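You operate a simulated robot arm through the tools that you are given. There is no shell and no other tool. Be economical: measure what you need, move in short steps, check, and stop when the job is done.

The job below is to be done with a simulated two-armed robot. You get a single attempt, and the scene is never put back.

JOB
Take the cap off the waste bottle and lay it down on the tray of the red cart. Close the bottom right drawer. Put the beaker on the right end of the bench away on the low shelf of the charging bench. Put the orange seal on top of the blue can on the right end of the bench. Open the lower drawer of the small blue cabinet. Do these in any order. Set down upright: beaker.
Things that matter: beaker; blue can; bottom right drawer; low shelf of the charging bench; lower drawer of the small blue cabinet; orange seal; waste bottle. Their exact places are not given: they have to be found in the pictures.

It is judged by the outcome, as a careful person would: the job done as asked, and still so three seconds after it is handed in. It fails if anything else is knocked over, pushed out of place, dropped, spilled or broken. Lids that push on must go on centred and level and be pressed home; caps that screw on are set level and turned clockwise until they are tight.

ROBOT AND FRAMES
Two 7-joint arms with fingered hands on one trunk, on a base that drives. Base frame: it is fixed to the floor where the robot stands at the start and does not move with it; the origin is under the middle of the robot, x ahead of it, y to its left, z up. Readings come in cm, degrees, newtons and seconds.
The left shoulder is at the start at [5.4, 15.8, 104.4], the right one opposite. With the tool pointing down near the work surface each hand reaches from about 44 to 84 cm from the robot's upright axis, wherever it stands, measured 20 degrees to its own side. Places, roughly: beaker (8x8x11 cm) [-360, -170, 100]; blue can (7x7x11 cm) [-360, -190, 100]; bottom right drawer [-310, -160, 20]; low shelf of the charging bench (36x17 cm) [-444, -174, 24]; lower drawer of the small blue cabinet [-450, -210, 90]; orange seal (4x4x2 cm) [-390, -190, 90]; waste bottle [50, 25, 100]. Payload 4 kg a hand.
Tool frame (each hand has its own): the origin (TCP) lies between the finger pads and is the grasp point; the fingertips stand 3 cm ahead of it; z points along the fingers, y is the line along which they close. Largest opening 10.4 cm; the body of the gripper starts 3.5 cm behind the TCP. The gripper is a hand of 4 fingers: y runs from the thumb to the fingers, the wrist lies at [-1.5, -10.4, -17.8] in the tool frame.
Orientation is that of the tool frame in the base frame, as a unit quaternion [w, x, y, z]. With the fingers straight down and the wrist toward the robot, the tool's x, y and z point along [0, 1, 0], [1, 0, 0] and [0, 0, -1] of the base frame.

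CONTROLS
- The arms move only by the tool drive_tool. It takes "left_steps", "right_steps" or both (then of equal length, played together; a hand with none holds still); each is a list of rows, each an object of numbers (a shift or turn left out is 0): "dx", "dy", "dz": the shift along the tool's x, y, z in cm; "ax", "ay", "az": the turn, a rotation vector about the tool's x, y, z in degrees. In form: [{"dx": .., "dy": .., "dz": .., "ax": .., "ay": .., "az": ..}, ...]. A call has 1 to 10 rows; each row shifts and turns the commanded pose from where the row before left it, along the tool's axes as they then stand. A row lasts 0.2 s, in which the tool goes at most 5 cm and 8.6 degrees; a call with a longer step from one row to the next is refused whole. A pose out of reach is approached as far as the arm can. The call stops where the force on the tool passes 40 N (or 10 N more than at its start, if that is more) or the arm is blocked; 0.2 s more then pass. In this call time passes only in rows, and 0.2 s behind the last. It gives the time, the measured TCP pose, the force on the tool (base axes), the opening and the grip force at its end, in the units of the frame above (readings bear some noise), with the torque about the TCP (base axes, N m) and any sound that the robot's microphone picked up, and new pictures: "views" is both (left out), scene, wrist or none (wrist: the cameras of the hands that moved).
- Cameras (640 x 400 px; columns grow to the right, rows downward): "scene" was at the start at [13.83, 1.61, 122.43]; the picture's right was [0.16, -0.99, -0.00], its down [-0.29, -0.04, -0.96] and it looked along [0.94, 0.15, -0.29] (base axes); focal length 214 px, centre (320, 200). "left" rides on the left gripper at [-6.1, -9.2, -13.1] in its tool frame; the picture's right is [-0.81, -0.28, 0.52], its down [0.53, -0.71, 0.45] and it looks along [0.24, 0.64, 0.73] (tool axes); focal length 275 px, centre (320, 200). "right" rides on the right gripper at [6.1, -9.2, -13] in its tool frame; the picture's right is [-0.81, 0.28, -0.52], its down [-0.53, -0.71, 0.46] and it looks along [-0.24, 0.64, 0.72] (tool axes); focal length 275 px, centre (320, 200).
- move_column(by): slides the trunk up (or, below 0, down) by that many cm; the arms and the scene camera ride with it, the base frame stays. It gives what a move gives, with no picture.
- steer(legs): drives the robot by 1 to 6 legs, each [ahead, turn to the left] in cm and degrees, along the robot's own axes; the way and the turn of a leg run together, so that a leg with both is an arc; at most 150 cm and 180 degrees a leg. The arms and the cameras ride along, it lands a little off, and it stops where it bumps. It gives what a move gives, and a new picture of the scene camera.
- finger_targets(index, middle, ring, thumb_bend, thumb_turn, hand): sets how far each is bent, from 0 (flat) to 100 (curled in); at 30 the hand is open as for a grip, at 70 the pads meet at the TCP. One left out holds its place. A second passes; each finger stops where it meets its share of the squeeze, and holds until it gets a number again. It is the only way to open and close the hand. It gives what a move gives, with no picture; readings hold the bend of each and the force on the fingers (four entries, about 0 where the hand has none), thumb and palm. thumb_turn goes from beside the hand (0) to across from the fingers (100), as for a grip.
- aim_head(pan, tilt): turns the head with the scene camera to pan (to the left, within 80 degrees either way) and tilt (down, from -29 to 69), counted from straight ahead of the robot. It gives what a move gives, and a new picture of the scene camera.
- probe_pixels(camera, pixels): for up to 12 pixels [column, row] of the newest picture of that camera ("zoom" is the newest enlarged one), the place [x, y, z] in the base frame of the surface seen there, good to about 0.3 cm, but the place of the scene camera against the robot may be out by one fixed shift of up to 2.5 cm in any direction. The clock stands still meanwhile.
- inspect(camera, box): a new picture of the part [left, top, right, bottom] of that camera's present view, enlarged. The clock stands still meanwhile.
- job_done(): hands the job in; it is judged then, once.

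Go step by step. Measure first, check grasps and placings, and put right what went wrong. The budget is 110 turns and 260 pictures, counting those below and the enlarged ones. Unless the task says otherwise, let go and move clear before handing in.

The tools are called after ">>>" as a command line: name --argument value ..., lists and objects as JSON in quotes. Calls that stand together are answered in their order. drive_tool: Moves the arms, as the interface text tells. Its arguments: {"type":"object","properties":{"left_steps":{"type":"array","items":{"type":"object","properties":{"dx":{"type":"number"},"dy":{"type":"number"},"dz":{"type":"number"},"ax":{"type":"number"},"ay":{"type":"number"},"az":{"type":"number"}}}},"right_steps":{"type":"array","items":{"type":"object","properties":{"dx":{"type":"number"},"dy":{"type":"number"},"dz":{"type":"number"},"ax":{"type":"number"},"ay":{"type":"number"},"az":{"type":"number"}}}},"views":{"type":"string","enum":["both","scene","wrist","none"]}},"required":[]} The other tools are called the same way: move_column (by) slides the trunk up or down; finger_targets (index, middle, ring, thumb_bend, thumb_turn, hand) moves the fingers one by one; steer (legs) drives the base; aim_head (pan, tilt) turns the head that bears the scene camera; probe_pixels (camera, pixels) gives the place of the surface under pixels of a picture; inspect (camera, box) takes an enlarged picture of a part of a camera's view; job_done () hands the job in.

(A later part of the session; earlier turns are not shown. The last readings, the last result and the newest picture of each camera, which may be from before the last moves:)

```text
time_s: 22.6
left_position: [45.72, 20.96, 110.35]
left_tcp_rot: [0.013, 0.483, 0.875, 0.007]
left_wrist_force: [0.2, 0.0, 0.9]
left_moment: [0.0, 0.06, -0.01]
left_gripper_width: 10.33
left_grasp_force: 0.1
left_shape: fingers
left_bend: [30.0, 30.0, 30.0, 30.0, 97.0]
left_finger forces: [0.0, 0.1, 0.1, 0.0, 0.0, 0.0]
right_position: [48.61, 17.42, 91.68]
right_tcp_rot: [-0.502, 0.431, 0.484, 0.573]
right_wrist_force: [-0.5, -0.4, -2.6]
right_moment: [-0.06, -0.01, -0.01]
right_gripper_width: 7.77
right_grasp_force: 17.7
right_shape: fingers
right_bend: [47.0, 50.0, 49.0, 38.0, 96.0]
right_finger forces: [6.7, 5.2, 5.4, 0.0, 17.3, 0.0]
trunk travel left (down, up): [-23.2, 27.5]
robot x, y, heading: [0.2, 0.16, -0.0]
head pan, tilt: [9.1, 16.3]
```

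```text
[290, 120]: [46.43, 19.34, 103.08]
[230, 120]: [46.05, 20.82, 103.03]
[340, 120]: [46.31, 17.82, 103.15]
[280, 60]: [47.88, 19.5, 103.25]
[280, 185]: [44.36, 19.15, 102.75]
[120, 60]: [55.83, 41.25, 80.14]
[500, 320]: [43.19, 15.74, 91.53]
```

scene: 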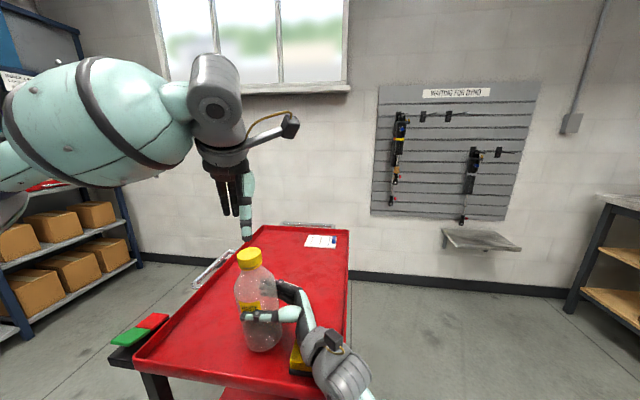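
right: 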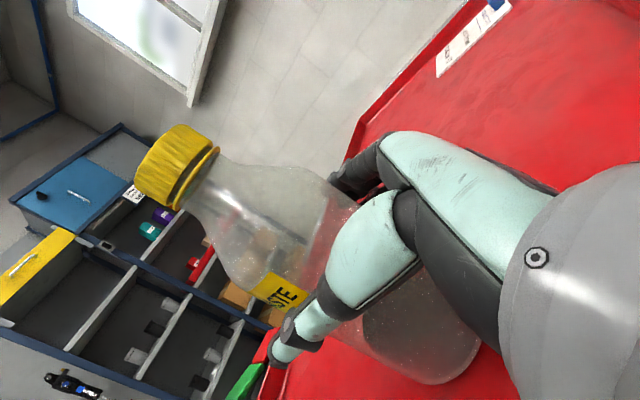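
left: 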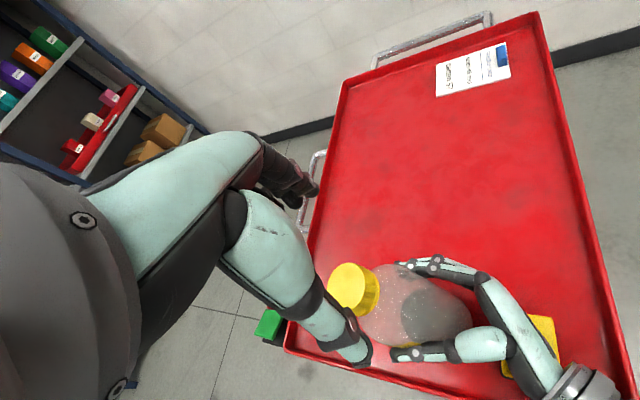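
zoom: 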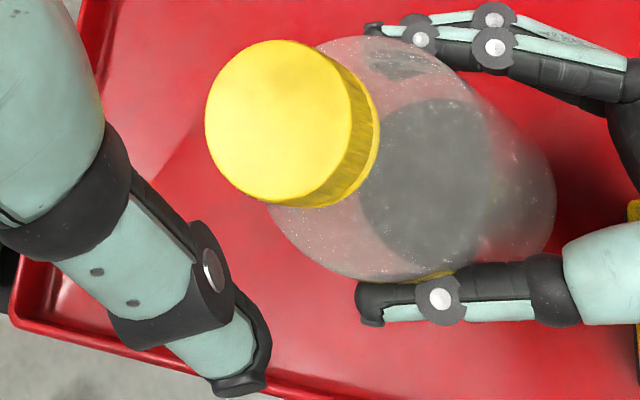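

>>> move_column --by -1.2

>>> inspect --camera "left" --box '[300, 230, 480, 370]'

>>> probe_pixels --camera "zoom" --pixels '[[290, 120], [230, 120], [340, 120], [280, 60], [280, 185], [120, 60], [250, 80], [320, 80]]'

```text
time_s: 23.2
left_position: [45.36, 20.9, 109.27]
left_tcp_rot: [0.014, 0.484, 0.875, 0.009]
left_wrist_force: [0.1, 0.3, -0.1]
left_moment: [0.0, -0.01, 0.01]
left_gripper_width: 10.31
left_grasp_force: 0.1
left_shape: fingers
left_bend: [30.0, 30.0, 30.0, 30.0, 97.0]
left_finger forces: [0.0, 0.0, 0.0, 0.1, 0.0, 0.1]
right_position: [48.39, 17.16, 92.32]
right_tcp_rot: [-0.499, 0.419, 0.485, 0.583]
right_wrist_force: [0.3, -0.6, -2.8]
right_moment: [-0.05, -0.01, 0.0]
right_gripper_width: 7.79
right_grasp_force: 17.8
right_shape: fingers
right_bend: [47.0, 50.0, 49.0, 38.0, 96.0]
right_finger forces: [6.6, 5.2, 5.4, 0.1, 17.3, 0.1]
trunk travel left (down, up): [-22.0, 28.7]
robot x, y, heading: [-0.26, -0.18, -0.3]
head pan, tilt: [9.1, 16.3]
```

```text
2.86 times, centred on (390, 300) of left
```

zoom: 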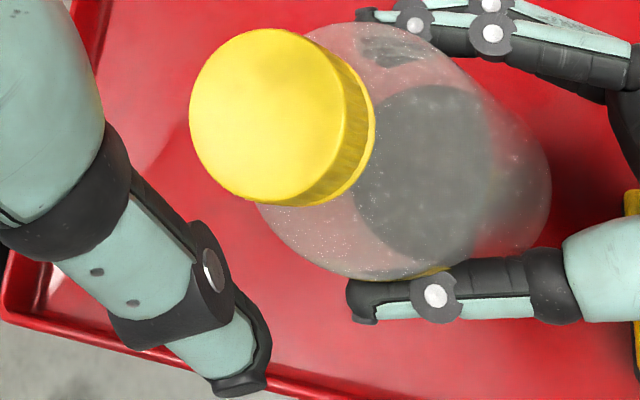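

```text
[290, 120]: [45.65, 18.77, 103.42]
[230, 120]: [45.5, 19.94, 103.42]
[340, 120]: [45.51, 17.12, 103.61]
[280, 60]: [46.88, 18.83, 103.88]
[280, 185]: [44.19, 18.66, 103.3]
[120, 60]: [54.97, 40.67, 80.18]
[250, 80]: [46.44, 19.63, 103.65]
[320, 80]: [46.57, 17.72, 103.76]
```

Lowering the trunk makes the right hand ride up, so something under the right hand or forearm is touching. I'll look down at it.

>>> aim_head --pan 0 --tilt 45

```text
time_s: 24.2
left_position: [45.19, 20.83, 109.33]
left_tcp_rot: [0.014, 0.484, 0.875, 0.01]
left_wrist_force: [-0.3, -0.3, -0.8]
left_moment: [-0.03, -0.01, 0.0]
left_gripper_width: 10.3
left_grasp_force: 0.1
left_shape: fingers
left_bend: [30.0, 30.0, 30.0, 30.0, 97.0]
left_finger forces: [0.1, 0.0, 0.0, 0.1, 0.1, 0.0]
right_position: [48.28, 17.29, 92.22]
right_tcp_rot: [-0.5, 0.42, 0.483, 0.583]
right_wrist_force: [-0.1, -0.6, -2.5]
right_moment: [-0.02, 0.01, 0.0]
right_gripper_width: 7.77
right_grasp_force: 17.9
right_shape: fingers
right_bend: [47.0, 50.0, 49.0, 38.0, 96.0]
right_finger forces: [6.6, 5.1, 5.3, 0.1, 17.3, 0.0]
trunk travel left (down, up): [-22.0, 28.7]
robot x, y, heading: [0.13, -0.01, 0.2]
head pan, tilt: [0.0, 45.0]
```

scene: 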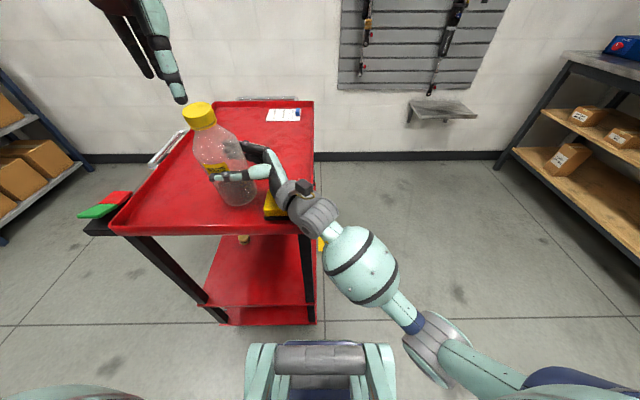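

The right wrist rests on the tray rim because the hand is pitched. I'll raise the trunk back, then undo the pitch and roll, and afterwards press the bottle's low edge on the tray to stand it square.

>>> move_column --by 4

>>> drive_tool --right_steps '[{"az": 3, "dx": 0.3}, {"az": 3, "dx": 0.3}, {"ay": -3}, {"ay": -3}, {"ay": -3}, {}]' --views "scene"

>>> inspect --camera "left" --box '[300, 230, 480, 370]'

>>> probe_pixels --camera "zoom" --pixels '[[290, 120], [230, 120], [340, 120], [280, 60], [280, 185], [120, 60], [250, 80], [320, 80]]'

```text
time_s: 25.0
left_position: [45.79, 20.93, 113.03]
left_tcp_rot: [0.013, 0.484, 0.875, 0.007]
left_wrist_force: [-0.9, 0.6, -0.2]
left_moment: [0.0, -0.01, -0.02]
left_gripper_width: 10.33
left_grasp_force: 0.0
left_shape: fingers
left_bend: [30.0, 30.0, 30.0, 30.0, 97.0]
left_finger forces: [0.0, 0.0, 0.0, 0.0, 0.0, 0.0]
right_position: [48.58, 17.56, 92.86]
right_tcp_rot: [-0.506, 0.443, 0.483, 0.561]
right_wrist_force: [0.2, -0.7, -2.6]
right_moment: [-0.03, -0.03, -0.03]
right_gripper_width: 7.79
right_grasp_force: 16.9
right_shape: fingers
right_bend: [47.0, 50.0, 49.0, 38.0, 96.0]
right_finger forces: [6.6, 5.1, 5.4, 0.1, 17.4, 0.0]
trunk travel left (down, up): [-26.0, 24.7]
robot x, y, heading: [0.21, -0.25, -0.0]
head pan, tilt: [0.0, 45.0]
```

```text
time_s: 26.4
left_position: [45.78, 20.93, 112.91]
left_tcp_rot: [0.01, 0.483, 0.876, 0.007]
left_wrist_force: [0.4, -0.8, -0.4]
left_moment: [0.0, 0.0, 0.0]
left_gripper_width: 10.3
left_grasp_force: 0.1
left_shape: fingers
left_bend: [30.0, 30.0, 30.0, 30.0, 97.0]
left_finger forces: [0.0, 0.0, 0.0, 0.0, 0.0, 0.1]
right_position: [48.08, 17.94, 93.5]
right_tcp_rot: [0.506, -0.505, -0.494, -0.495]
right_wrist_force: [-0.3, 0.8, -1.8]
right_moment: [-0.05, -0.02, -0.01]
right_gripper_width: 7.78
right_grasp_force: 17.2
right_shape: fingers
right_bend: [47.0, 50.0, 49.0, 38.0, 96.0]
right_finger forces: [6.7, 5.3, 5.5, 0.1, 17.2, 0.1]
trunk travel left (down, up): [-26.0, 24.7]
robot x, y, heading: [-0.06, 0.3, -0.2]
head pan, tilt: [0.0, 45.0]
```

scene: 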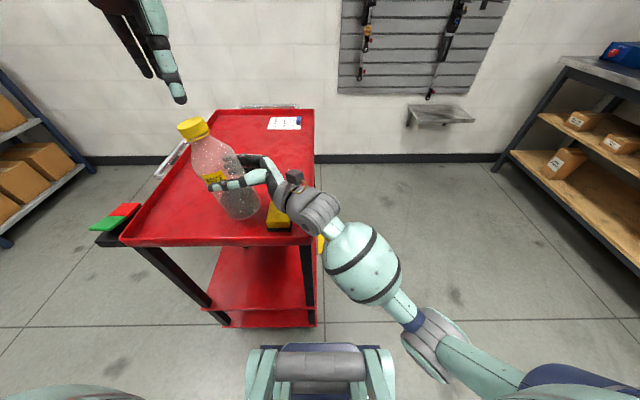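

```text
2.86 times, centred on (390, 300) of left
```

zoom: 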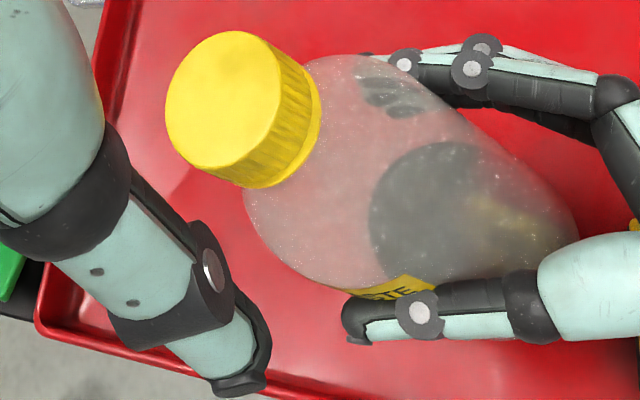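

```text
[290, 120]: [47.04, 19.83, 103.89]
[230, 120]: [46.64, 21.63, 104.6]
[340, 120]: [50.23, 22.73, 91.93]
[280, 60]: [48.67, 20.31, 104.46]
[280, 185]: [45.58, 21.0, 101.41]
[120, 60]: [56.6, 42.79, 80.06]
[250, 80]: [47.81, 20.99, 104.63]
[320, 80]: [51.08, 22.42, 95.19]
```

The hand is level again at z 93.5 with the bottle leaning about 10°. I'll ease the grip a little and lower slowly so the low edge pushes it square.

>>> finger_targets --hand "right" --index 50 --middle 51 --ring 51 --thumb_bend 46

>>> drive_tool --right_steps '[{"dx": -0.5}, {"dx": -0.5}, {"dx": -0.4}, {"dx": -0.4}, {"dx": -0.3}, {}]' --views "none"

>>> inspect --camera "left" --box '[300, 230, 480, 370]'

>>> inspect --camera "scene" --box '[120, 80, 360, 260]'

```text
time_s: 27.4
left_position: [45.95, 20.89, 112.88]
left_tcp_rot: [0.011, 0.484, 0.875, 0.008]
left_wrist_force: [0.5, -1.1, 0.5]
left_moment: [0.0, 0.01, 0.02]
left_gripper_width: 10.32
left_grasp_force: 0.0
left_shape: fingers
left_bend: [30.0, 30.0, 30.0, 30.0, 97.0]
left_finger forces: [0.1, 0.1, 0.1, 0.1, 0.1, 0.1]
right_position: [48.18, 17.91, 93.4]
right_tcp_rot: [-0.505, 0.506, 0.494, 0.495]
right_wrist_force: [-0.4, -0.1, -1.8]
right_moment: [-0.03, -0.02, 0.02]
right_gripper_width: 7.91
right_grasp_force: 10.7
right_shape: fingers
right_bend: [46.0, 48.0, 47.0, 37.0, 97.0]
right_finger forces: [4.0, 3.5, 3.7, 0.0, 10.6, 0.0]
trunk travel left (down, up): [-26.0, 24.7]
robot x, y, heading: [0.17, 0.26, 0.2]
head pan, tilt: [0.0, 45.0]
```

```text
time_s: 28.8
left_position: [45.95, 20.98, 112.92]
left_tcp_rot: [0.011, 0.484, 0.875, 0.006]
left_wrist_force: [0.0, -0.6, -0.1]
left_moment: [0.01, 0.0, -0.01]
left_gripper_width: 10.3
left_grasp_force: 0.0
left_shape: fingers
left_bend: [30.0, 30.0, 30.0, 30.0, 97.0]
left_finger forces: [0.0, 0.0, 0.0, 0.0, 0.1, 0.0]
right_position: [48.13, 17.95, 91.4]
right_tcp_rot: [-0.505, 0.506, 0.494, 0.495]
right_wrist_force: [-0.5, -0.5, -2.7]
right_moment: [0.0, 0.0, -0.03]
right_gripper_width: 7.87
right_grasp_force: 10.8
right_shape: fingers
right_bend: [46.0, 48.0, 47.0, 37.0, 97.0]
right_finger forces: [3.8, 3.5, 3.7, 0.1, 10.7, 0.0]
trunk travel left (down, up): [-26.0, 24.7]
robot x, y, heading: [0.11, 0.23, 0.1]
head pan, tilt: [0.0, 45.0]
```

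```text
2.86 times, centred on (390, 300) of left
```

zoom: 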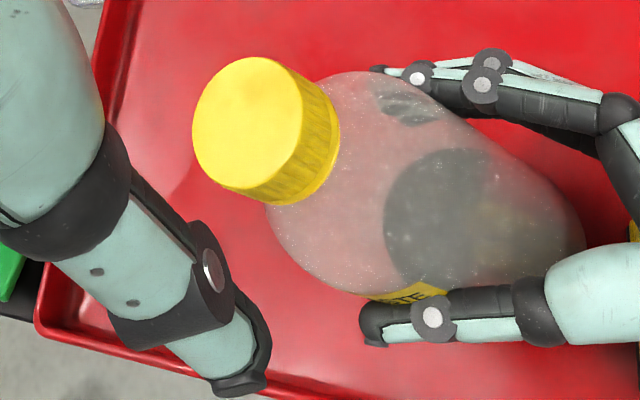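

```text
2.22 times, centred on (240, 170) of scene
```

zoom: 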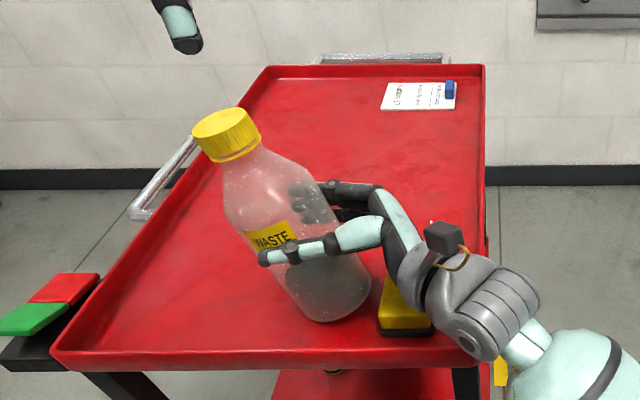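

No contact yet (force still just the weight). I'll continue lowering in small steps.

>>> drive_tool --right_steps '[{"dx": -0.3}, {"dx": -0.3}, {"dx": -0.3}, {"dx": -0.3}, {"dx": -0.3}, {}]' --views "none"

>>> inspect --camera "left" --box '[300, 230, 480, 370]'

>>> inspect --camera "scene" --box '[120, 80, 360, 260]'

```text
time_s: 30.2
left_position: [45.86, 20.75, 112.95]
left_tcp_rot: [0.012, 0.483, 0.875, 0.008]
left_wrist_force: [-0.9, 0.0, -0.1]
left_moment: [-0.01, 0.02, -0.01]
left_gripper_width: 10.32
left_grasp_force: 0.1
left_shape: fingers
left_bend: [30.0, 30.0, 30.0, 30.0, 97.0]
left_finger forces: [0.1, 0.0, 0.0, 0.0, 0.0, 0.0]
right_position: [48.03, 18.02, 90.05]
right_tcp_rot: [0.506, -0.504, -0.493, -0.497]
right_wrist_force: [2.9, -1.6, 16.2]
right_moment: [0.34, -0.15, -0.01]
right_gripper_width: 7.93
right_grasp_force: 11.7
right_shape: fingers
right_bend: [45.0, 48.0, 47.0, 38.0, 93.0]
right_finger forces: [5.3, 3.2, 4.2, 0.0, 10.5, 0.0]
trunk travel left (down, up): [-26.0, 24.7]
robot x, y, heading: [-0.21, 0.14, 0.1]
head pan, tilt: [0.0, 45.0]
```

```text
2.86 times, centred on (390, 300) of left
```

zoom: 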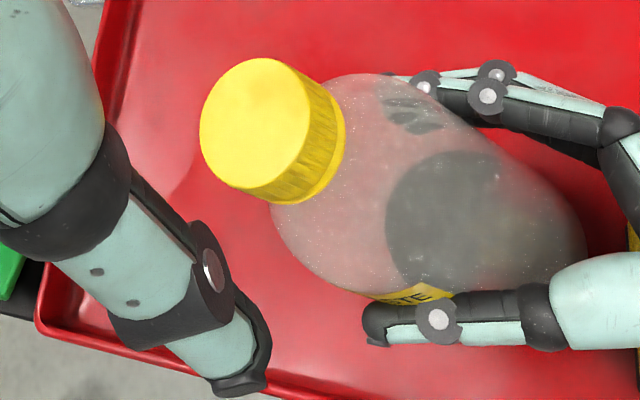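

```text
2.22 times, centred on (240, 170) of scene
```

zoom: 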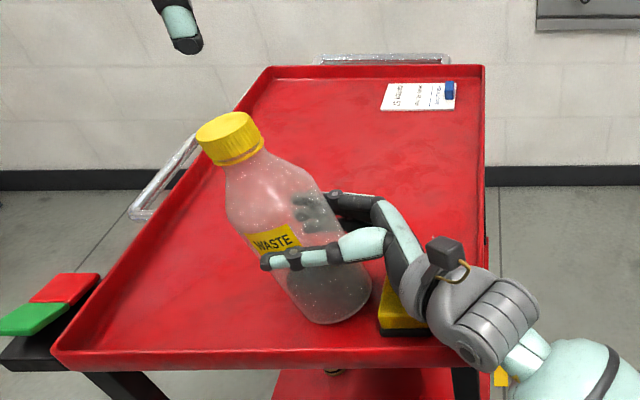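

The low edge touches now (16 N). I'll ease the grip in small stages so the bottle settles flat between the fingers.

>>> drive_tool --right_steps '[{"dx": 0.3}, {}]' --views "none"

>>> finger_targets --hand "right" --index 43 --middle 46 --ring 45 --thumb_bend 40

>>> inspect --camera "scene" --box '[120, 80, 360, 260]'

>>> finger_targets --hand "right" --index 41 --middle 44 --ring 43 --thumb_bend 38

>>> inspect --camera "scene" --box '[120, 80, 360, 260]'

```text
time_s: 30.8
left_position: [45.82, 20.84, 112.84]
left_tcp_rot: [0.011, 0.485, 0.875, 0.007]
left_wrist_force: [-0.8, 0.5, 1.2]
left_moment: [0.03, 0.0, 0.01]
left_gripper_width: 10.31
left_grasp_force: 0.1
left_shape: fingers
left_bend: [30.0, 30.0, 30.0, 30.0, 97.0]
left_finger forces: [0.1, 0.0, 0.0, 0.1, 0.0, 0.0]
right_position: [48.04, 18.05, 90.08]
right_tcp_rot: [-0.505, 0.506, 0.494, 0.494]
right_wrist_force: [1.1, -0.4, 9.7]
right_moment: [0.22, -0.1, 0.03]
right_gripper_width: 7.91
right_grasp_force: 10.9
right_shape: fingers
right_bend: [45.0, 48.0, 47.0, 38.0, 93.0]
right_finger forces: [5.1, 3.2, 3.7, 0.0, 10.6, 0.1]
trunk travel left (down, up): [-26.0, 24.7]
robot x, y, heading: [0.3, -0.29, 0.1]
head pan, tilt: [0.0, 45.0]
```

```text
time_s: 31.8
left_position: [45.91, 21.0, 112.94]
left_tcp_rot: [0.011, 0.484, 0.875, 0.007]
left_wrist_force: [0.1, 0.7, 0.4]
left_moment: [0.03, -0.01, 0.02]
left_gripper_width: 10.3
left_grasp_force: 0.0
left_shape: fingers
left_bend: [30.0, 30.0, 30.0, 30.0, 97.0]
left_finger forces: [0.1, 0.0, 0.0, 0.0, 0.0, 0.0]
right_position: [48.06, 18.11, 89.93]
right_tcp_rot: [-0.505, 0.506, 0.493, 0.495]
right_wrist_force: [-0.6, 0.1, -1.0]
right_moment: [0.04, 0.03, 0.01]
right_gripper_width: 8.11
right_grasp_force: 4.0
right_shape: fingers
right_bend: [41.0, 45.0, 44.0, 37.0, 97.0]
right_finger forces: [1.5, 1.4, 0.9, 0.0, 4.3, 0.0]
trunk travel left (down, up): [-26.0, 24.7]
robot x, y, heading: [-0.22, 0.27, 0.1]
head pan, tilt: [0.0, 45.0]
```

```text
2.22 times, centred on (240, 170) of scene
```

zoom: 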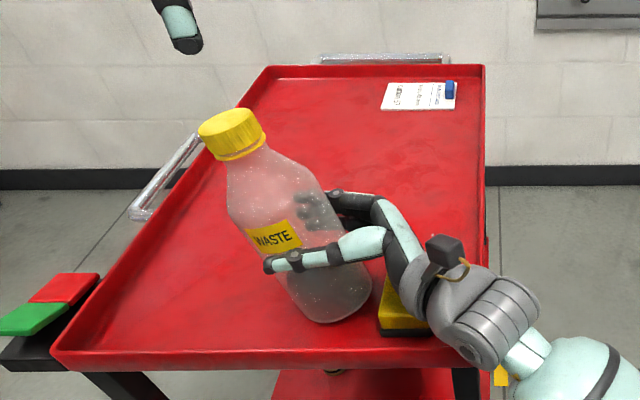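

```text
time_s: 32.8
left_position: [45.87, 20.78, 112.84]
left_tcp_rot: [0.011, 0.485, 0.874, 0.007]
left_wrist_force: [-0.1, 0.1, 0.3]
left_moment: [-0.01, 0.02, 0.01]
left_gripper_width: 10.33
left_grasp_force: 0.0
left_shape: fingers
left_bend: [30.0, 30.0, 30.0, 30.0, 97.0]
left_finger forces: [0.0, 0.0, 0.1, 0.0, 0.1, 0.0]
right_position: [48.09, 18.08, 90.09]
right_tcp_rot: [-0.505, 0.506, 0.493, 0.495]
right_wrist_force: [-0.8, -0.1, -1.5]
right_moment: [-0.03, 0.07, 0.01]
right_gripper_width: 8.26
right_grasp_force: 1.6
right_shape: fingers
right_bend: [40.0, 44.0, 43.0, 36.0, 97.0]
right_finger forces: [0.8, 0.6, 0.0, 0.0, 1.7, 0.0]
trunk travel left (down, up): [-26.0, 24.7]
robot x, y, heading: [-0.33, 0.27, -0.1]
head pan, tilt: [0.0, 45.0]
```

```text
2.22 times, centred on (240, 170) of scene
```

zoom: 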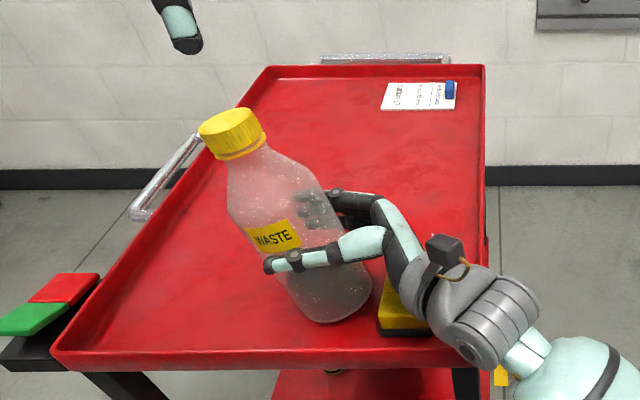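

>>> inspect --camera "left" --box '[300, 230, 480, 370]'

>>> probe_pixels --camera "zoom" --pixels '[[255, 130], [210, 125], [255, 70], [290, 115], [240, 180], [225, 80], [280, 165], [390, 110], [320, 240]]'

>>> probe_pixels --camera "scene" --pixels '[[205, 128], [200, 140], [232, 217], [256, 205], [243, 222], [215, 190], [245, 160], [170, 210], [320, 232]]'

```text
2.86 times, centred on (390, 300) of left
```

zoom: 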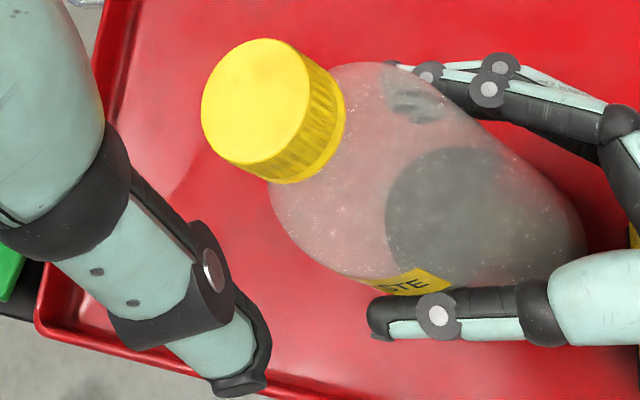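

```text
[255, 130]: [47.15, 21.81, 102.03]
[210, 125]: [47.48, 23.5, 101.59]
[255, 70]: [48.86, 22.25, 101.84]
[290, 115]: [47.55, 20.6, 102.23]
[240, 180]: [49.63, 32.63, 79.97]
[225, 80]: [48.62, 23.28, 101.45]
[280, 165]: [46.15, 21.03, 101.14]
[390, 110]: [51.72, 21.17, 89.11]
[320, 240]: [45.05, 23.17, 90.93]
```

```text
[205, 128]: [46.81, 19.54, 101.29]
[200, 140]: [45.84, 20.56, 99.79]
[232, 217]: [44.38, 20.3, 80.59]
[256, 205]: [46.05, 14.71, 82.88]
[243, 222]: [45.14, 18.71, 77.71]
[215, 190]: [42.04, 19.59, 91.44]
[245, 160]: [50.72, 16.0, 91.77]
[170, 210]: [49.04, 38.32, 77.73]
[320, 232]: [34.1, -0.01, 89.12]
```

The tilt is about 12°, well below the tipping angle, with the palm guarding one side. I'll ease off a little more and check.

>>> finger_targets --hand "right" --index 38 --middle 41 --ring 40 --thumb_bend 35

>>> inspect --camera "left" --box '[300, 230, 480, 370]'

>>> probe_pixels --camera "zoom" --pixels '[[255, 130], [210, 125], [255, 70], [300, 115], [290, 140], [225, 80], [280, 165]]'

```text
time_s: 33.8
left_position: [46.02, 20.81, 112.97]
left_tcp_rot: [0.012, 0.485, 0.875, 0.007]
left_wrist_force: [-0.7, 1.1, -0.1]
left_moment: [0.0, -0.04, -0.02]
left_gripper_width: 10.32
left_grasp_force: 0.0
left_shape: fingers
left_bend: [30.0, 30.0, 30.0, 30.0, 97.0]
left_finger forces: [0.0, 0.0, 0.0, 0.1, 0.0, 0.0]
right_position: [48.06, 18.02, 90.21]
right_tcp_rot: [0.506, -0.506, -0.493, -0.495]
right_wrist_force: [0.5, -0.5, 0.1]
right_moment: [0.01, 0.0, 0.03]
right_gripper_width: 8.72
right_grasp_force: 0.6
right_shape: fingers
right_bend: [38.0, 41.0, 40.0, 35.0, 97.0]
right_finger forces: [0.4, 0.1, 0.0, 0.0, 0.4, 0.0]
trunk travel left (down, up): [-26.0, 24.7]
robot x, y, heading: [0.15, 0.12, 0.1]
head pan, tilt: [0.0, 45.0]
```

```text
2.86 times, centred on (390, 300) of left
```

zoom: 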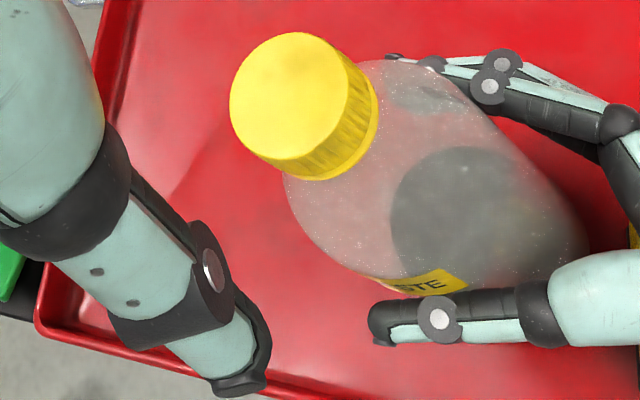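

```text
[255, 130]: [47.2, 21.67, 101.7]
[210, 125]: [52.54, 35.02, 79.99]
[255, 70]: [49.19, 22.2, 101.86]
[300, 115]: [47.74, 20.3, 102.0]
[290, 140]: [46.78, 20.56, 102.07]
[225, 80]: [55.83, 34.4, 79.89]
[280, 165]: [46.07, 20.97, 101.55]
```

It's settling back upright as the grip eases. I'll open fully.

>>> finger_targets --hand "right" --index 30 --middle 30 --ring 30 --thumb_bend 30

>>> inspect --camera "left" --box '[300, 230, 480, 370]'

>>> probe_pixels --camera "zoom" --pixels '[[270, 110], [240, 110], [300, 60], [330, 110], [310, 140], [260, 80], [290, 165], [340, 140]]'

>>> inspect --camera "scene" --box '[120, 80, 360, 260]'

```text
time_s: 34.8
left_position: [45.96, 20.91, 112.87]
left_tcp_rot: [0.011, 0.484, 0.875, 0.007]
left_wrist_force: [-0.1, 0.2, -1.0]
left_moment: [0.02, -0.01, -0.02]
left_gripper_width: 10.33
left_grasp_force: 0.1
left_shape: fingers
left_bend: [30.0, 30.0, 30.0, 30.0, 97.0]
left_finger forces: [0.1, 0.0, 0.1, 0.0, 0.0, 0.0]
right_position: [47.97, 17.91, 90.13]
right_tcp_rot: [-0.506, 0.506, 0.494, 0.495]
right_wrist_force: [-0.2, 0.7, 0.0]
right_moment: [0.02, -0.04, 0.0]
right_gripper_width: 10.36
right_grasp_force: 0.3
right_shape: fingers
right_bend: [30.0, 30.0, 30.0, 30.0, 98.0]
right_finger forces: [0.0, 0.0, 0.1, 0.1, 0.4, 0.1]
trunk travel left (down, up): [-26.0, 24.7]
robot x, y, heading: [-0.28, -0.19, 0.2]
head pan, tilt: [0.0, 45.0]
```

```text
2.86 times, centred on (390, 300) of left
```

zoom: 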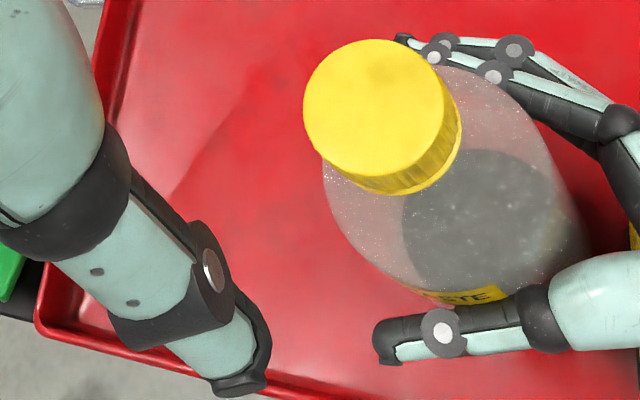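

```text
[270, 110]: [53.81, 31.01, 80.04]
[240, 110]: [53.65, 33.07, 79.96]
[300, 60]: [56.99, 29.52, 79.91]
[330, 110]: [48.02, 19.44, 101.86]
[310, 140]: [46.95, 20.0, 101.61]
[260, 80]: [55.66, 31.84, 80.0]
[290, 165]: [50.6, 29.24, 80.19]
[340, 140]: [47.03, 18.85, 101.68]
```

```text
2.22 times, centred on (240, 170) of scene
```

zoom: 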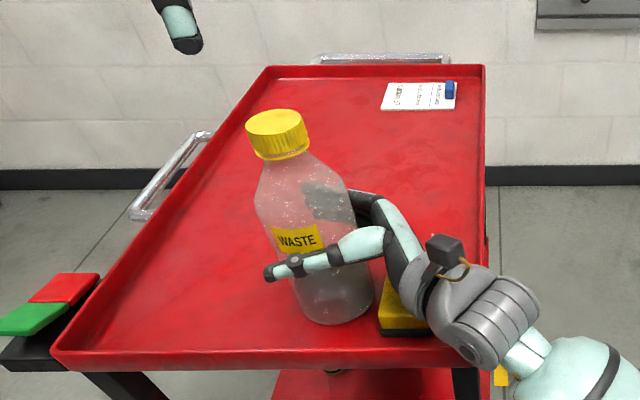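

The bottle stands upright again. I'll get the cap's exact centre.

>>> inspect --camera "left" --box '[320, 210, 500, 350]'

>>> probe_pixels --camera "zoom" --pixels '[[318, 167], [252, 167], [320, 102], [384, 165], [318, 235], [275, 120], [365, 120], [365, 215], [380, 210], [400, 200], [420, 300]]'

```text
2.86 times, centred on (410, 280) of left
```

zoom: 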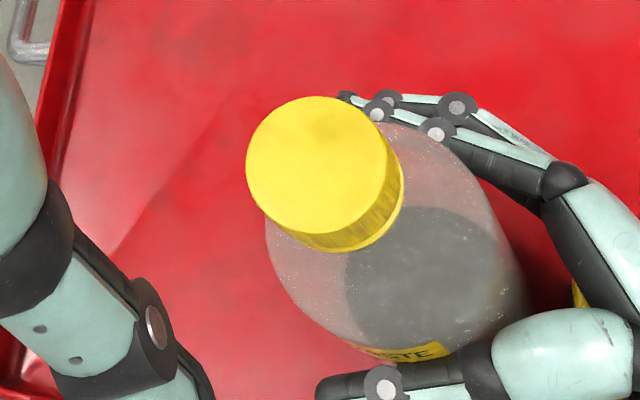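

```text
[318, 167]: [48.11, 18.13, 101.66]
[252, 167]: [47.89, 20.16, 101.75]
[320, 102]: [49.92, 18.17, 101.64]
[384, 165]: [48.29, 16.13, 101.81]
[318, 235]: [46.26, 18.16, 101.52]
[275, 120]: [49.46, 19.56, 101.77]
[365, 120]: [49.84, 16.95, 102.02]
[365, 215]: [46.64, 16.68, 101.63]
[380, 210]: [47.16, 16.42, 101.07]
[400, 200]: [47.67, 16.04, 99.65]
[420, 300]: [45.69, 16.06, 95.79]
```

The cap is at (48.1, 18.1), top 101.7, and the bottle now sits deep in the right hand. I'll grip the body harder with the right hand and wind the left hand up over the cap.

>>> finger_targets --hand "right" --index 48 --middle 48 --ring 48 --thumb_bend 48

>>> finger_targets --hand "right" --index 64 --middle 64 --ring 64 --thumb_bend 64

>>> drive_tool --left_steps '[{"az": 8.5}, {"az": 8.5}, {"az": 8.5}, {"az": 8.5}, {"az": 8.5}, {"az": 8.5}, {"az": 8.5}, {"az": 8.5}, {"az": 8}, {}]' --views "wrist"

```text
time_s: 35.8
left_position: [45.93, 20.98, 112.93]
left_tcp_rot: [0.011, 0.484, 0.875, 0.007]
left_wrist_force: [0.3, 0.4, 0.2]
left_moment: [0.01, -0.03, 0.0]
left_gripper_width: 10.29
left_grasp_force: 0.0
left_shape: fingers
left_bend: [30.0, 30.0, 30.0, 30.0, 97.0]
left_finger forces: [0.1, 0.0, 0.0, 0.1, 0.0, 0.0]
right_position: [48.16, 17.97, 90.27]
right_tcp_rot: [-0.505, 0.506, 0.494, 0.495]
right_wrist_force: [0.0, -0.9, -0.7]
right_moment: [0.0, -0.03, 0.0]
right_gripper_width: 8.72
right_grasp_force: 17.0
right_shape: fingers
right_bend: [36.0, 47.0, 46.0, 38.0, 97.0]
right_finger forces: [14.7, 0.8, 2.1, 0.0, 16.6, 0.0]
trunk travel left (down, up): [-26.0, 24.7]
robot x, y, heading: [-0.42, 0.33, 0.0]
head pan, tilt: [0.0, 45.0]
```

```text
time_s: 36.8
left_position: [45.95, 20.85, 112.9]
left_tcp_rot: [0.011, 0.484, 0.875, 0.007]
left_wrist_force: [-0.1, 0.2, 0.1]
left_moment: [-0.01, -0.02, -0.02]
left_gripper_width: 10.29
left_grasp_force: 0.0
left_shape: fingers
left_bend: [30.0, 30.0, 30.0, 30.0, 97.0]
left_finger forces: [0.0, 0.0, 0.0, 0.0, 0.0, 0.0]
right_position: [48.08, 18.02, 90.07]
right_tcp_rot: [-0.505, 0.506, 0.493, 0.495]
right_wrist_force: [1.0, 0.2, -1.6]
right_moment: [0.02, -0.02, 0.0]
right_gripper_width: 8.36
right_grasp_force: 30.1
right_shape: fingers
right_bend: [43.0, 56.0, 54.0, 37.0, 95.0]
right_finger forces: [13.5, 7.6, 9.1, 0.0, 30.8, 0.0]
trunk travel left (down, up): [-26.0, 24.7]
robot x, y, heading: [0.12, -0.05, -0.2]
head pan, tilt: [0.0, 45.0]
```

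```text
time_s: 39.0
left_position: [45.83, 20.94, 113.0]
left_tcp_rot: [0.004, 0.921, 0.39, 0.012]
left_wrist_force: [0.1, 0.2, 0.1]
left_moment: [-0.04, -0.01, 0.0]
left_gripper_width: 10.31
left_grasp_force: 0.1
left_shape: fingers
left_bend: [30.0, 30.0, 30.0, 30.0, 97.0]
left_finger forces: [0.1, 0.0, 0.0, 0.0, 0.0, 0.0]
right_position: [48.06, 17.94, 90.13]
right_tcp_rot: [-0.505, 0.506, 0.494, 0.494]
right_wrist_force: [0.1, 0.7, -0.4]
right_moment: [0.0, -0.03, -0.01]
right_gripper_width: 8.38
right_grasp_force: 30.1
right_shape: fingers
right_bend: [43.0, 56.0, 54.0, 37.0, 95.0]
right_finger forces: [13.5, 7.7, 9.0, 0.1, 30.9, 0.0]
trunk travel left (down, up): [-26.0, 24.7]
robot x, y, heading: [0.35, -0.05, -0.0]
head pan, tilt: [0.0, 45.0]
```

left: 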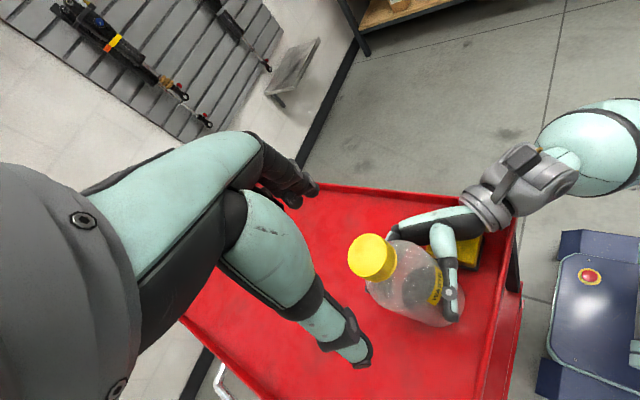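

>>> inspect --camera "left" --box '[310, 210, 470, 330]'

>>> probe_pixels --camera "zoom" --pixels '[[255, 160], [192, 160], [255, 90], [312, 165], [250, 222], [215, 105], [290, 105], [290, 210]]'

```text
3.33 times, centred on (390, 270) of left
```

zoom: 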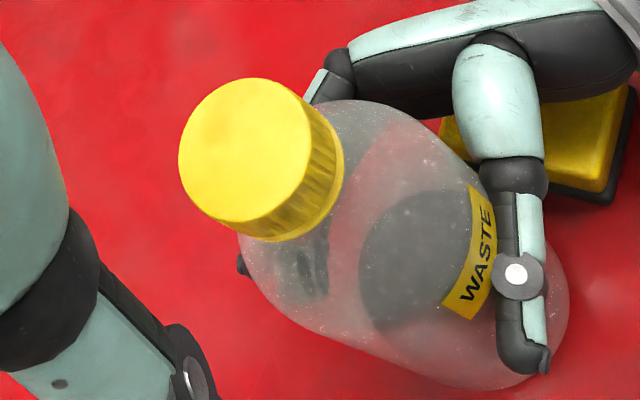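

```text
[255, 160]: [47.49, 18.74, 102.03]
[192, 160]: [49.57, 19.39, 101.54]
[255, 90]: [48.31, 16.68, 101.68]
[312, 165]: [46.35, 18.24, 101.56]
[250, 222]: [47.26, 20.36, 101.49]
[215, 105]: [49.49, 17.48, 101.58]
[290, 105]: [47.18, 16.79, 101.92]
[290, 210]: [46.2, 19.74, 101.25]
```

Cap centre is now (47.95, 18.4), upright. I'll move the left hand over it and down to grip height.

>>> drive_tool --left_steps '[{"dx": -0.3, "dy": 1.5}, {"dx": -0.25, "dy": 1.55}, {"dz": 3.5}, {"dz": 3.5}, {"dz": 2.5}, {"dz": 1.5}, {"dz": 0.9}, {}]' --views "none"

>>> inspect --camera "left" --box '[240, 170, 440, 370]'

>>> inspect --camera "scene" --box '[120, 50, 360, 230]'

```text
time_s: 40.8
left_position: [48.03, 18.21, 101.09]
left_tcp_rot: [0.005, 0.92, 0.392, 0.013]
left_wrist_force: [-0.6, -0.1, 0.4]
left_moment: [-0.02, 0.0, -0.01]
left_gripper_width: 10.31
left_grasp_force: 0.0
left_shape: fingers
left_bend: [30.0, 30.0, 30.0, 30.0, 97.0]
left_finger forces: [0.1, 0.0, 0.1, 0.0, 0.0, 0.0]
right_position: [48.07, 18.01, 90.1]
right_tcp_rot: [-0.505, 0.506, 0.494, 0.494]
right_wrist_force: [0.1, 0.8, 0.0]
right_moment: [0.03, -0.02, -0.01]
right_gripper_width: 8.36
right_grasp_force: 30.0
right_shape: fingers
right_bend: [43.0, 56.0, 54.0, 37.0, 95.0]
right_finger forces: [13.4, 7.8, 9.0, 0.0, 30.7, 0.1]
trunk travel left (down, up): [-26.0, 24.7]
robot x, y, heading: [0.18, -0.21, 0.3]
head pan, tilt: [0.0, 45.0]
```

```text
2.00 times, centred on (340, 270) of left
```

zoom: 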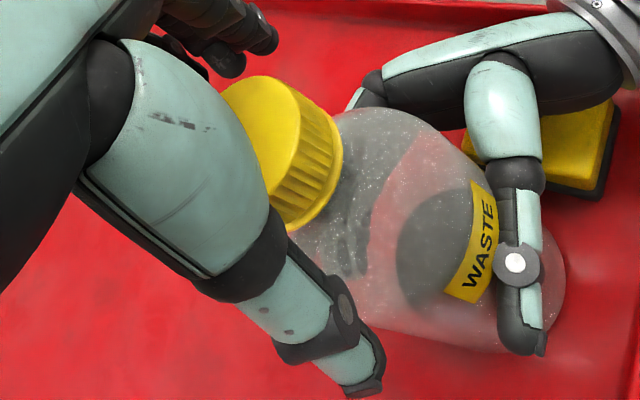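

```text
2.22 times, centred on (240, 140) of scene
```

zoom: 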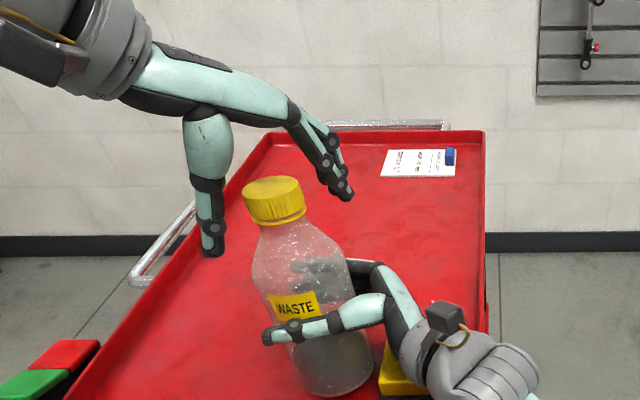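

Centred over the cap. I'll close in two stages, harder this time.

>>> finger_targets --hand "left" --index 62 --middle 62 --ring 58 --thumb_bend 62

>>> finger_targets --hand "left" --index 95 --middle 95 --thumb_bend 95

>>> inspect --camera "left" --box '[240, 170, 440, 370]'

>>> inspect --camera "scene" --box '[160, 80, 280, 170]'

```text
time_s: 41.8
left_position: [48.06, 18.32, 101.19]
left_tcp_rot: [0.004, 0.92, 0.392, 0.012]
left_wrist_force: [0.4, 0.1, -1.0]
left_moment: [-0.02, -0.06, 0.03]
left_gripper_width: 3.46
left_grasp_force: 4.6
left_shape: fingers
left_bend: [57.0, 60.0, 57.0, 57.0, 97.0]
left_finger forces: [3.3, 1.4, 0.0, 0.0, 4.7, 0.1]
right_position: [48.18, 18.02, 90.21]
right_tcp_rot: [-0.505, 0.506, 0.494, 0.495]
right_wrist_force: [-1.1, -0.7, -0.7]
right_moment: [0.06, 0.0, 0.04]
right_gripper_width: 8.37
right_grasp_force: 30.7
right_shape: fingers
right_bend: [43.0, 56.0, 54.0, 37.0, 95.0]
right_finger forces: [13.6, 7.7, 9.0, 0.0, 30.8, 0.0]
trunk travel left (down, up): [-26.0, 24.7]
robot x, y, heading: [-0.11, 0.15, -0.0]
head pan, tilt: [0.0, 45.0]
```

```text
time_s: 42.8
left_position: [48.13, 18.33, 101.08]
left_tcp_rot: [0.005, 0.92, 0.392, 0.012]
left_wrist_force: [1.6, 1.7, -0.8]
left_moment: [-0.01, -0.17, -0.19]
left_gripper_width: 3.17
left_grasp_force: 22.9
left_shape: fingers
left_bend: [56.0, 61.0, 57.0, 60.0, 97.0]
left_finger forces: [11.2, 11.0, 0.1, 0.0, 22.8, 0.1]
right_position: [48.06, 17.98, 90.08]
right_tcp_rot: [-0.506, 0.506, 0.493, 0.495]
right_wrist_force: [-1.9, -2.3, 0.6]
right_moment: [0.23, 0.01, 0.22]
right_gripper_width: 8.38
right_grasp_force: 31.1
right_shape: fingers
right_bend: [43.0, 56.0, 55.0, 37.0, 94.0]
right_finger forces: [13.1, 8.0, 8.9, 0.0, 31.6, 0.1]
trunk travel left (down, up): [-26.0, 24.7]
robot x, y, heading: [-0.05, 0.06, -0.0]
head pan, tilt: [0.0, 45.0]
```

```text
2.00 times, centred on (340, 270) of left
```

zoom: 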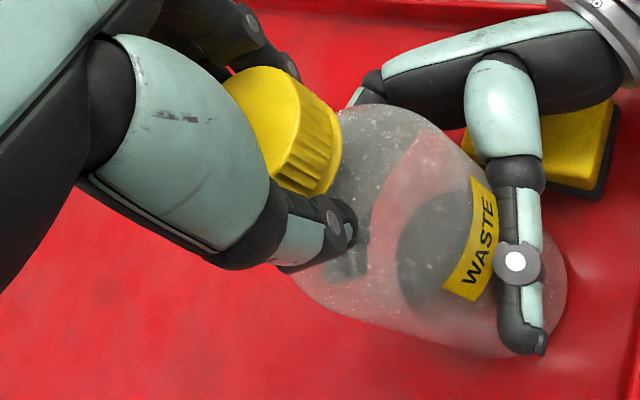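

```text
4.44 times, centred on (220, 125) of scene
```

zoom: 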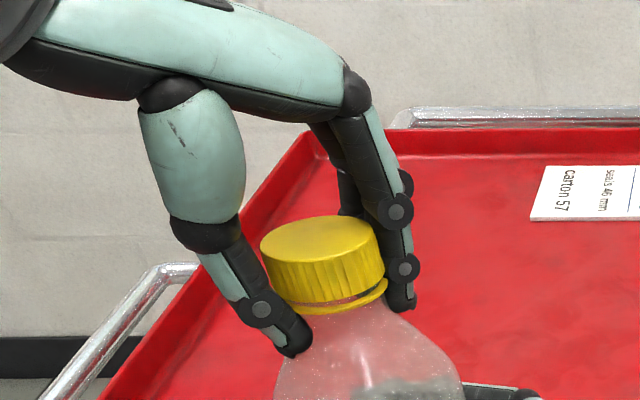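

The fingertips reach below the cap onto the neck ring, which explains the slip. I'll open slightly, raise 1.4 cm, and re-grip on the cap itself.

>>> finger_targets --hand "left" --index 42 --middle 42 --ring 42 --thumb_bend 42

>>> drive_tool --left_steps '[{"dz": -0.7}, {"dz": -0.7}, {}]' --views "none"

>>> finger_targets --hand "left" --index 62 --middle 62 --ring 62 --thumb_bend 62

>>> inspect --camera "scene" --box '[160, 80, 280, 170]'

>>> inspect --camera "left" --box '[240, 170, 440, 370]'

```text
time_s: 43.8
left_position: [48.04, 18.3, 101.15]
left_tcp_rot: [0.005, 0.92, 0.391, 0.012]
left_wrist_force: [-0.3, 0.5, -0.2]
left_moment: [0.02, 0.01, -0.02]
left_gripper_width: 7.24
left_grasp_force: 0.1
left_shape: fingers
left_bend: [42.0, 42.0, 42.0, 42.0, 97.0]
left_finger forces: [0.1, 0.0, 0.0, 0.0, 0.1, 0.0]
right_position: [48.11, 18.06, 90.18]
right_tcp_rot: [-0.505, 0.506, 0.493, 0.495]
right_wrist_force: [1.0, 0.8, 0.0]
right_moment: [0.02, -0.03, 0.02]
right_gripper_width: 8.36
right_grasp_force: 30.5
right_shape: fingers
right_bend: [43.0, 56.0, 55.0, 37.0, 94.0]
right_finger forces: [13.0, 7.9, 9.7, 0.0, 30.4, 0.0]
trunk travel left (down, up): [-26.0, 24.7]
robot x, y, heading: [0.18, 0.12, 0.0]
head pan, tilt: [0.0, 45.0]
```

```text
time_s: 44.6
left_position: [48.09, 18.25, 102.58]
left_tcp_rot: [0.005, 0.92, 0.392, 0.012]
left_wrist_force: [0.8, -0.1, -0.2]
left_moment: [0.01, 0.03, -0.01]
left_gripper_width: 7.22
left_grasp_force: 0.0
left_shape: fingers
left_bend: [42.0, 42.0, 42.0, 42.0, 97.0]
left_finger forces: [0.0, 0.1, 0.1, 0.0, 0.0, 0.0]
right_position: [47.99, 18.13, 90.15]
right_tcp_rot: [-0.505, 0.506, 0.494, 0.495]
right_wrist_force: [-0.7, 0.4, -1.0]
right_moment: [0.01, 0.0, -0.02]
right_gripper_width: 8.38
right_grasp_force: 30.2
right_shape: fingers
right_bend: [43.0, 56.0, 55.0, 37.0, 94.0]
right_finger forces: [13.1, 7.8, 9.5, 0.1, 30.4, 0.1]
trunk travel left (down, up): [-26.0, 24.7]
robot x, y, heading: [-0.16, 0.04, 0.1]
head pan, tilt: [0.0, 45.0]
```

```text
time_s: 45.6
left_position: [48.07, 18.23, 102.57]
left_tcp_rot: [0.005, 0.92, 0.392, 0.012]
left_wrist_force: [0.5, -0.9, -0.5]
left_moment: [-0.01, -0.05, -0.01]
left_gripper_width: 3.71
left_grasp_force: 5.7
left_shape: fingers
left_bend: [57.0, 59.0, 62.0, 56.0, 97.0]
left_finger forces: [3.6, 3.3, 0.0, 0.0, 5.6, 0.1]
right_position: [48.1, 18.07, 90.16]
right_tcp_rot: [-0.505, 0.506, 0.494, 0.494]
right_wrist_force: [-1.5, 0.7, 0.1]
right_moment: [-0.02, -0.14, -0.01]
right_gripper_width: 8.34
right_grasp_force: 30.5
right_shape: fingers
right_bend: [43.0, 56.0, 55.0, 37.0, 95.0]
right_finger forces: [12.2, 7.8, 10.0, 0.1, 31.3, 0.1]
trunk travel left (down, up): [-26.0, 24.7]
robot x, y, heading: [0.23, -0.17, 0.1]
head pan, tilt: [0.0, 45.0]
```

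```text
4.44 times, centred on (220, 125) of scene
```

zoom: 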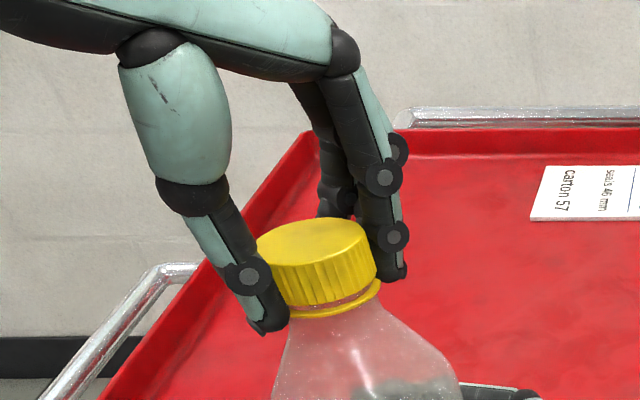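

```text
2.00 times, centred on (340, 270) of left
```

zoom: 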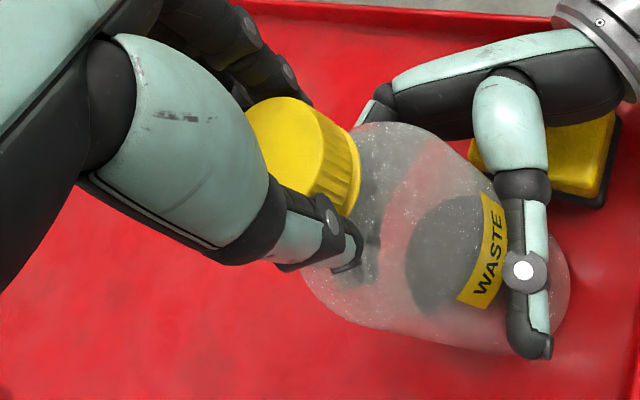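

Now the pads sit on the cap sides. I'll squeeze firmly and turn counter-clockwise 30°, checking.

>>> finger_targets --hand "left" --index 95 --middle 95 --thumb_bend 95

>>> drive_tool --left_steps '[{"az": -5}, {"az": -5}, {"az": -5}, {"az": -5}, {"az": -5}, {"az": -5}]' --views "wrist"

>>> inspect --camera "scene" --box '[160, 80, 280, 170]'

```text
time_s: 46.6
left_position: [48.02, 18.2, 102.52]
left_tcp_rot: [0.005, 0.92, 0.392, 0.013]
left_wrist_force: [3.8, -0.3, -2.3]
left_moment: [-0.01, -0.12, 0.0]
left_gripper_width: 3.52
left_grasp_force: 16.9
left_shape: fingers
left_bend: [60.0, 61.0, 62.0, 56.0, 96.0]
left_finger forces: [9.3, 9.3, 0.1, 0.0, 15.1, 0.0]
right_position: [48.13, 18.06, 90.17]
right_tcp_rot: [0.506, -0.505, -0.493, -0.496]
right_wrist_force: [-3.5, 0.3, 0.1]
right_moment: [-0.09, -0.36, 0.02]
right_gripper_width: 8.36
right_grasp_force: 30.1
right_shape: fingers
right_bend: [44.0, 57.0, 55.0, 37.0, 96.0]
right_finger forces: [10.8, 7.4, 9.8, 0.1, 32.5, 0.0]
trunk travel left (down, up): [-26.0, 24.7]
robot x, y, heading: [-0.27, -0.17, 0.1]
head pan, tilt: [0.0, 45.0]
```

```text
time_s: 48.0
left_position: [48.08, 18.35, 102.42]
left_tcp_rot: [0.009, 0.787, 0.616, 0.011]
left_wrist_force: [2.8, 1.9, -0.1]
left_moment: [0.06, 0.02, -0.05]
left_gripper_width: 3.5
left_grasp_force: 17.1
left_shape: fingers
left_bend: [60.0, 61.0, 62.0, 56.0, 97.0]
left_finger forces: [8.9, 10.2, 0.1, 0.1, 14.8, 0.0]
right_position: [48.08, 17.99, 90.18]
right_tcp_rot: [0.506, -0.506, -0.493, -0.495]
right_wrist_force: [-4.9, -1.8, 1.3]
right_moment: [0.06, -0.45, 0.09]
right_gripper_width: 8.33
right_grasp_force: 31.2
right_shape: fingers
right_bend: [44.0, 57.0, 54.0, 37.0, 96.0]
right_finger forces: [10.6, 7.4, 10.3, 0.1, 33.4, 0.1]
trunk travel left (down, up): [-26.0, 24.7]
robot x, y, heading: [-0.14, -0.18, -0.0]
head pan, tilt: [0.0, 45.0]
```

left: 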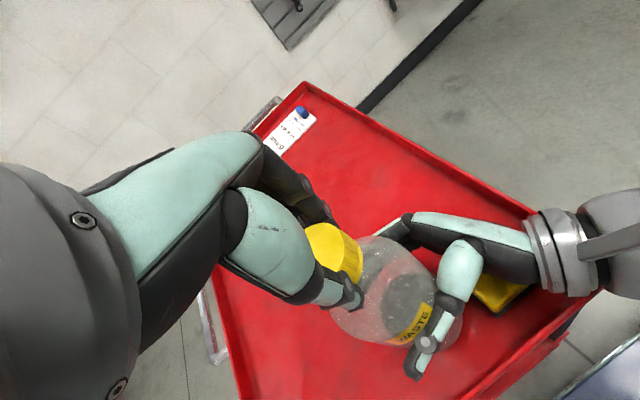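

```text
4.44 times, centred on (220, 125) of scene
```

zoom: 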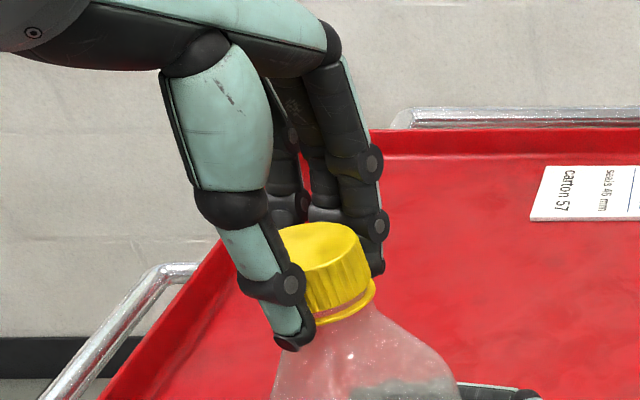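

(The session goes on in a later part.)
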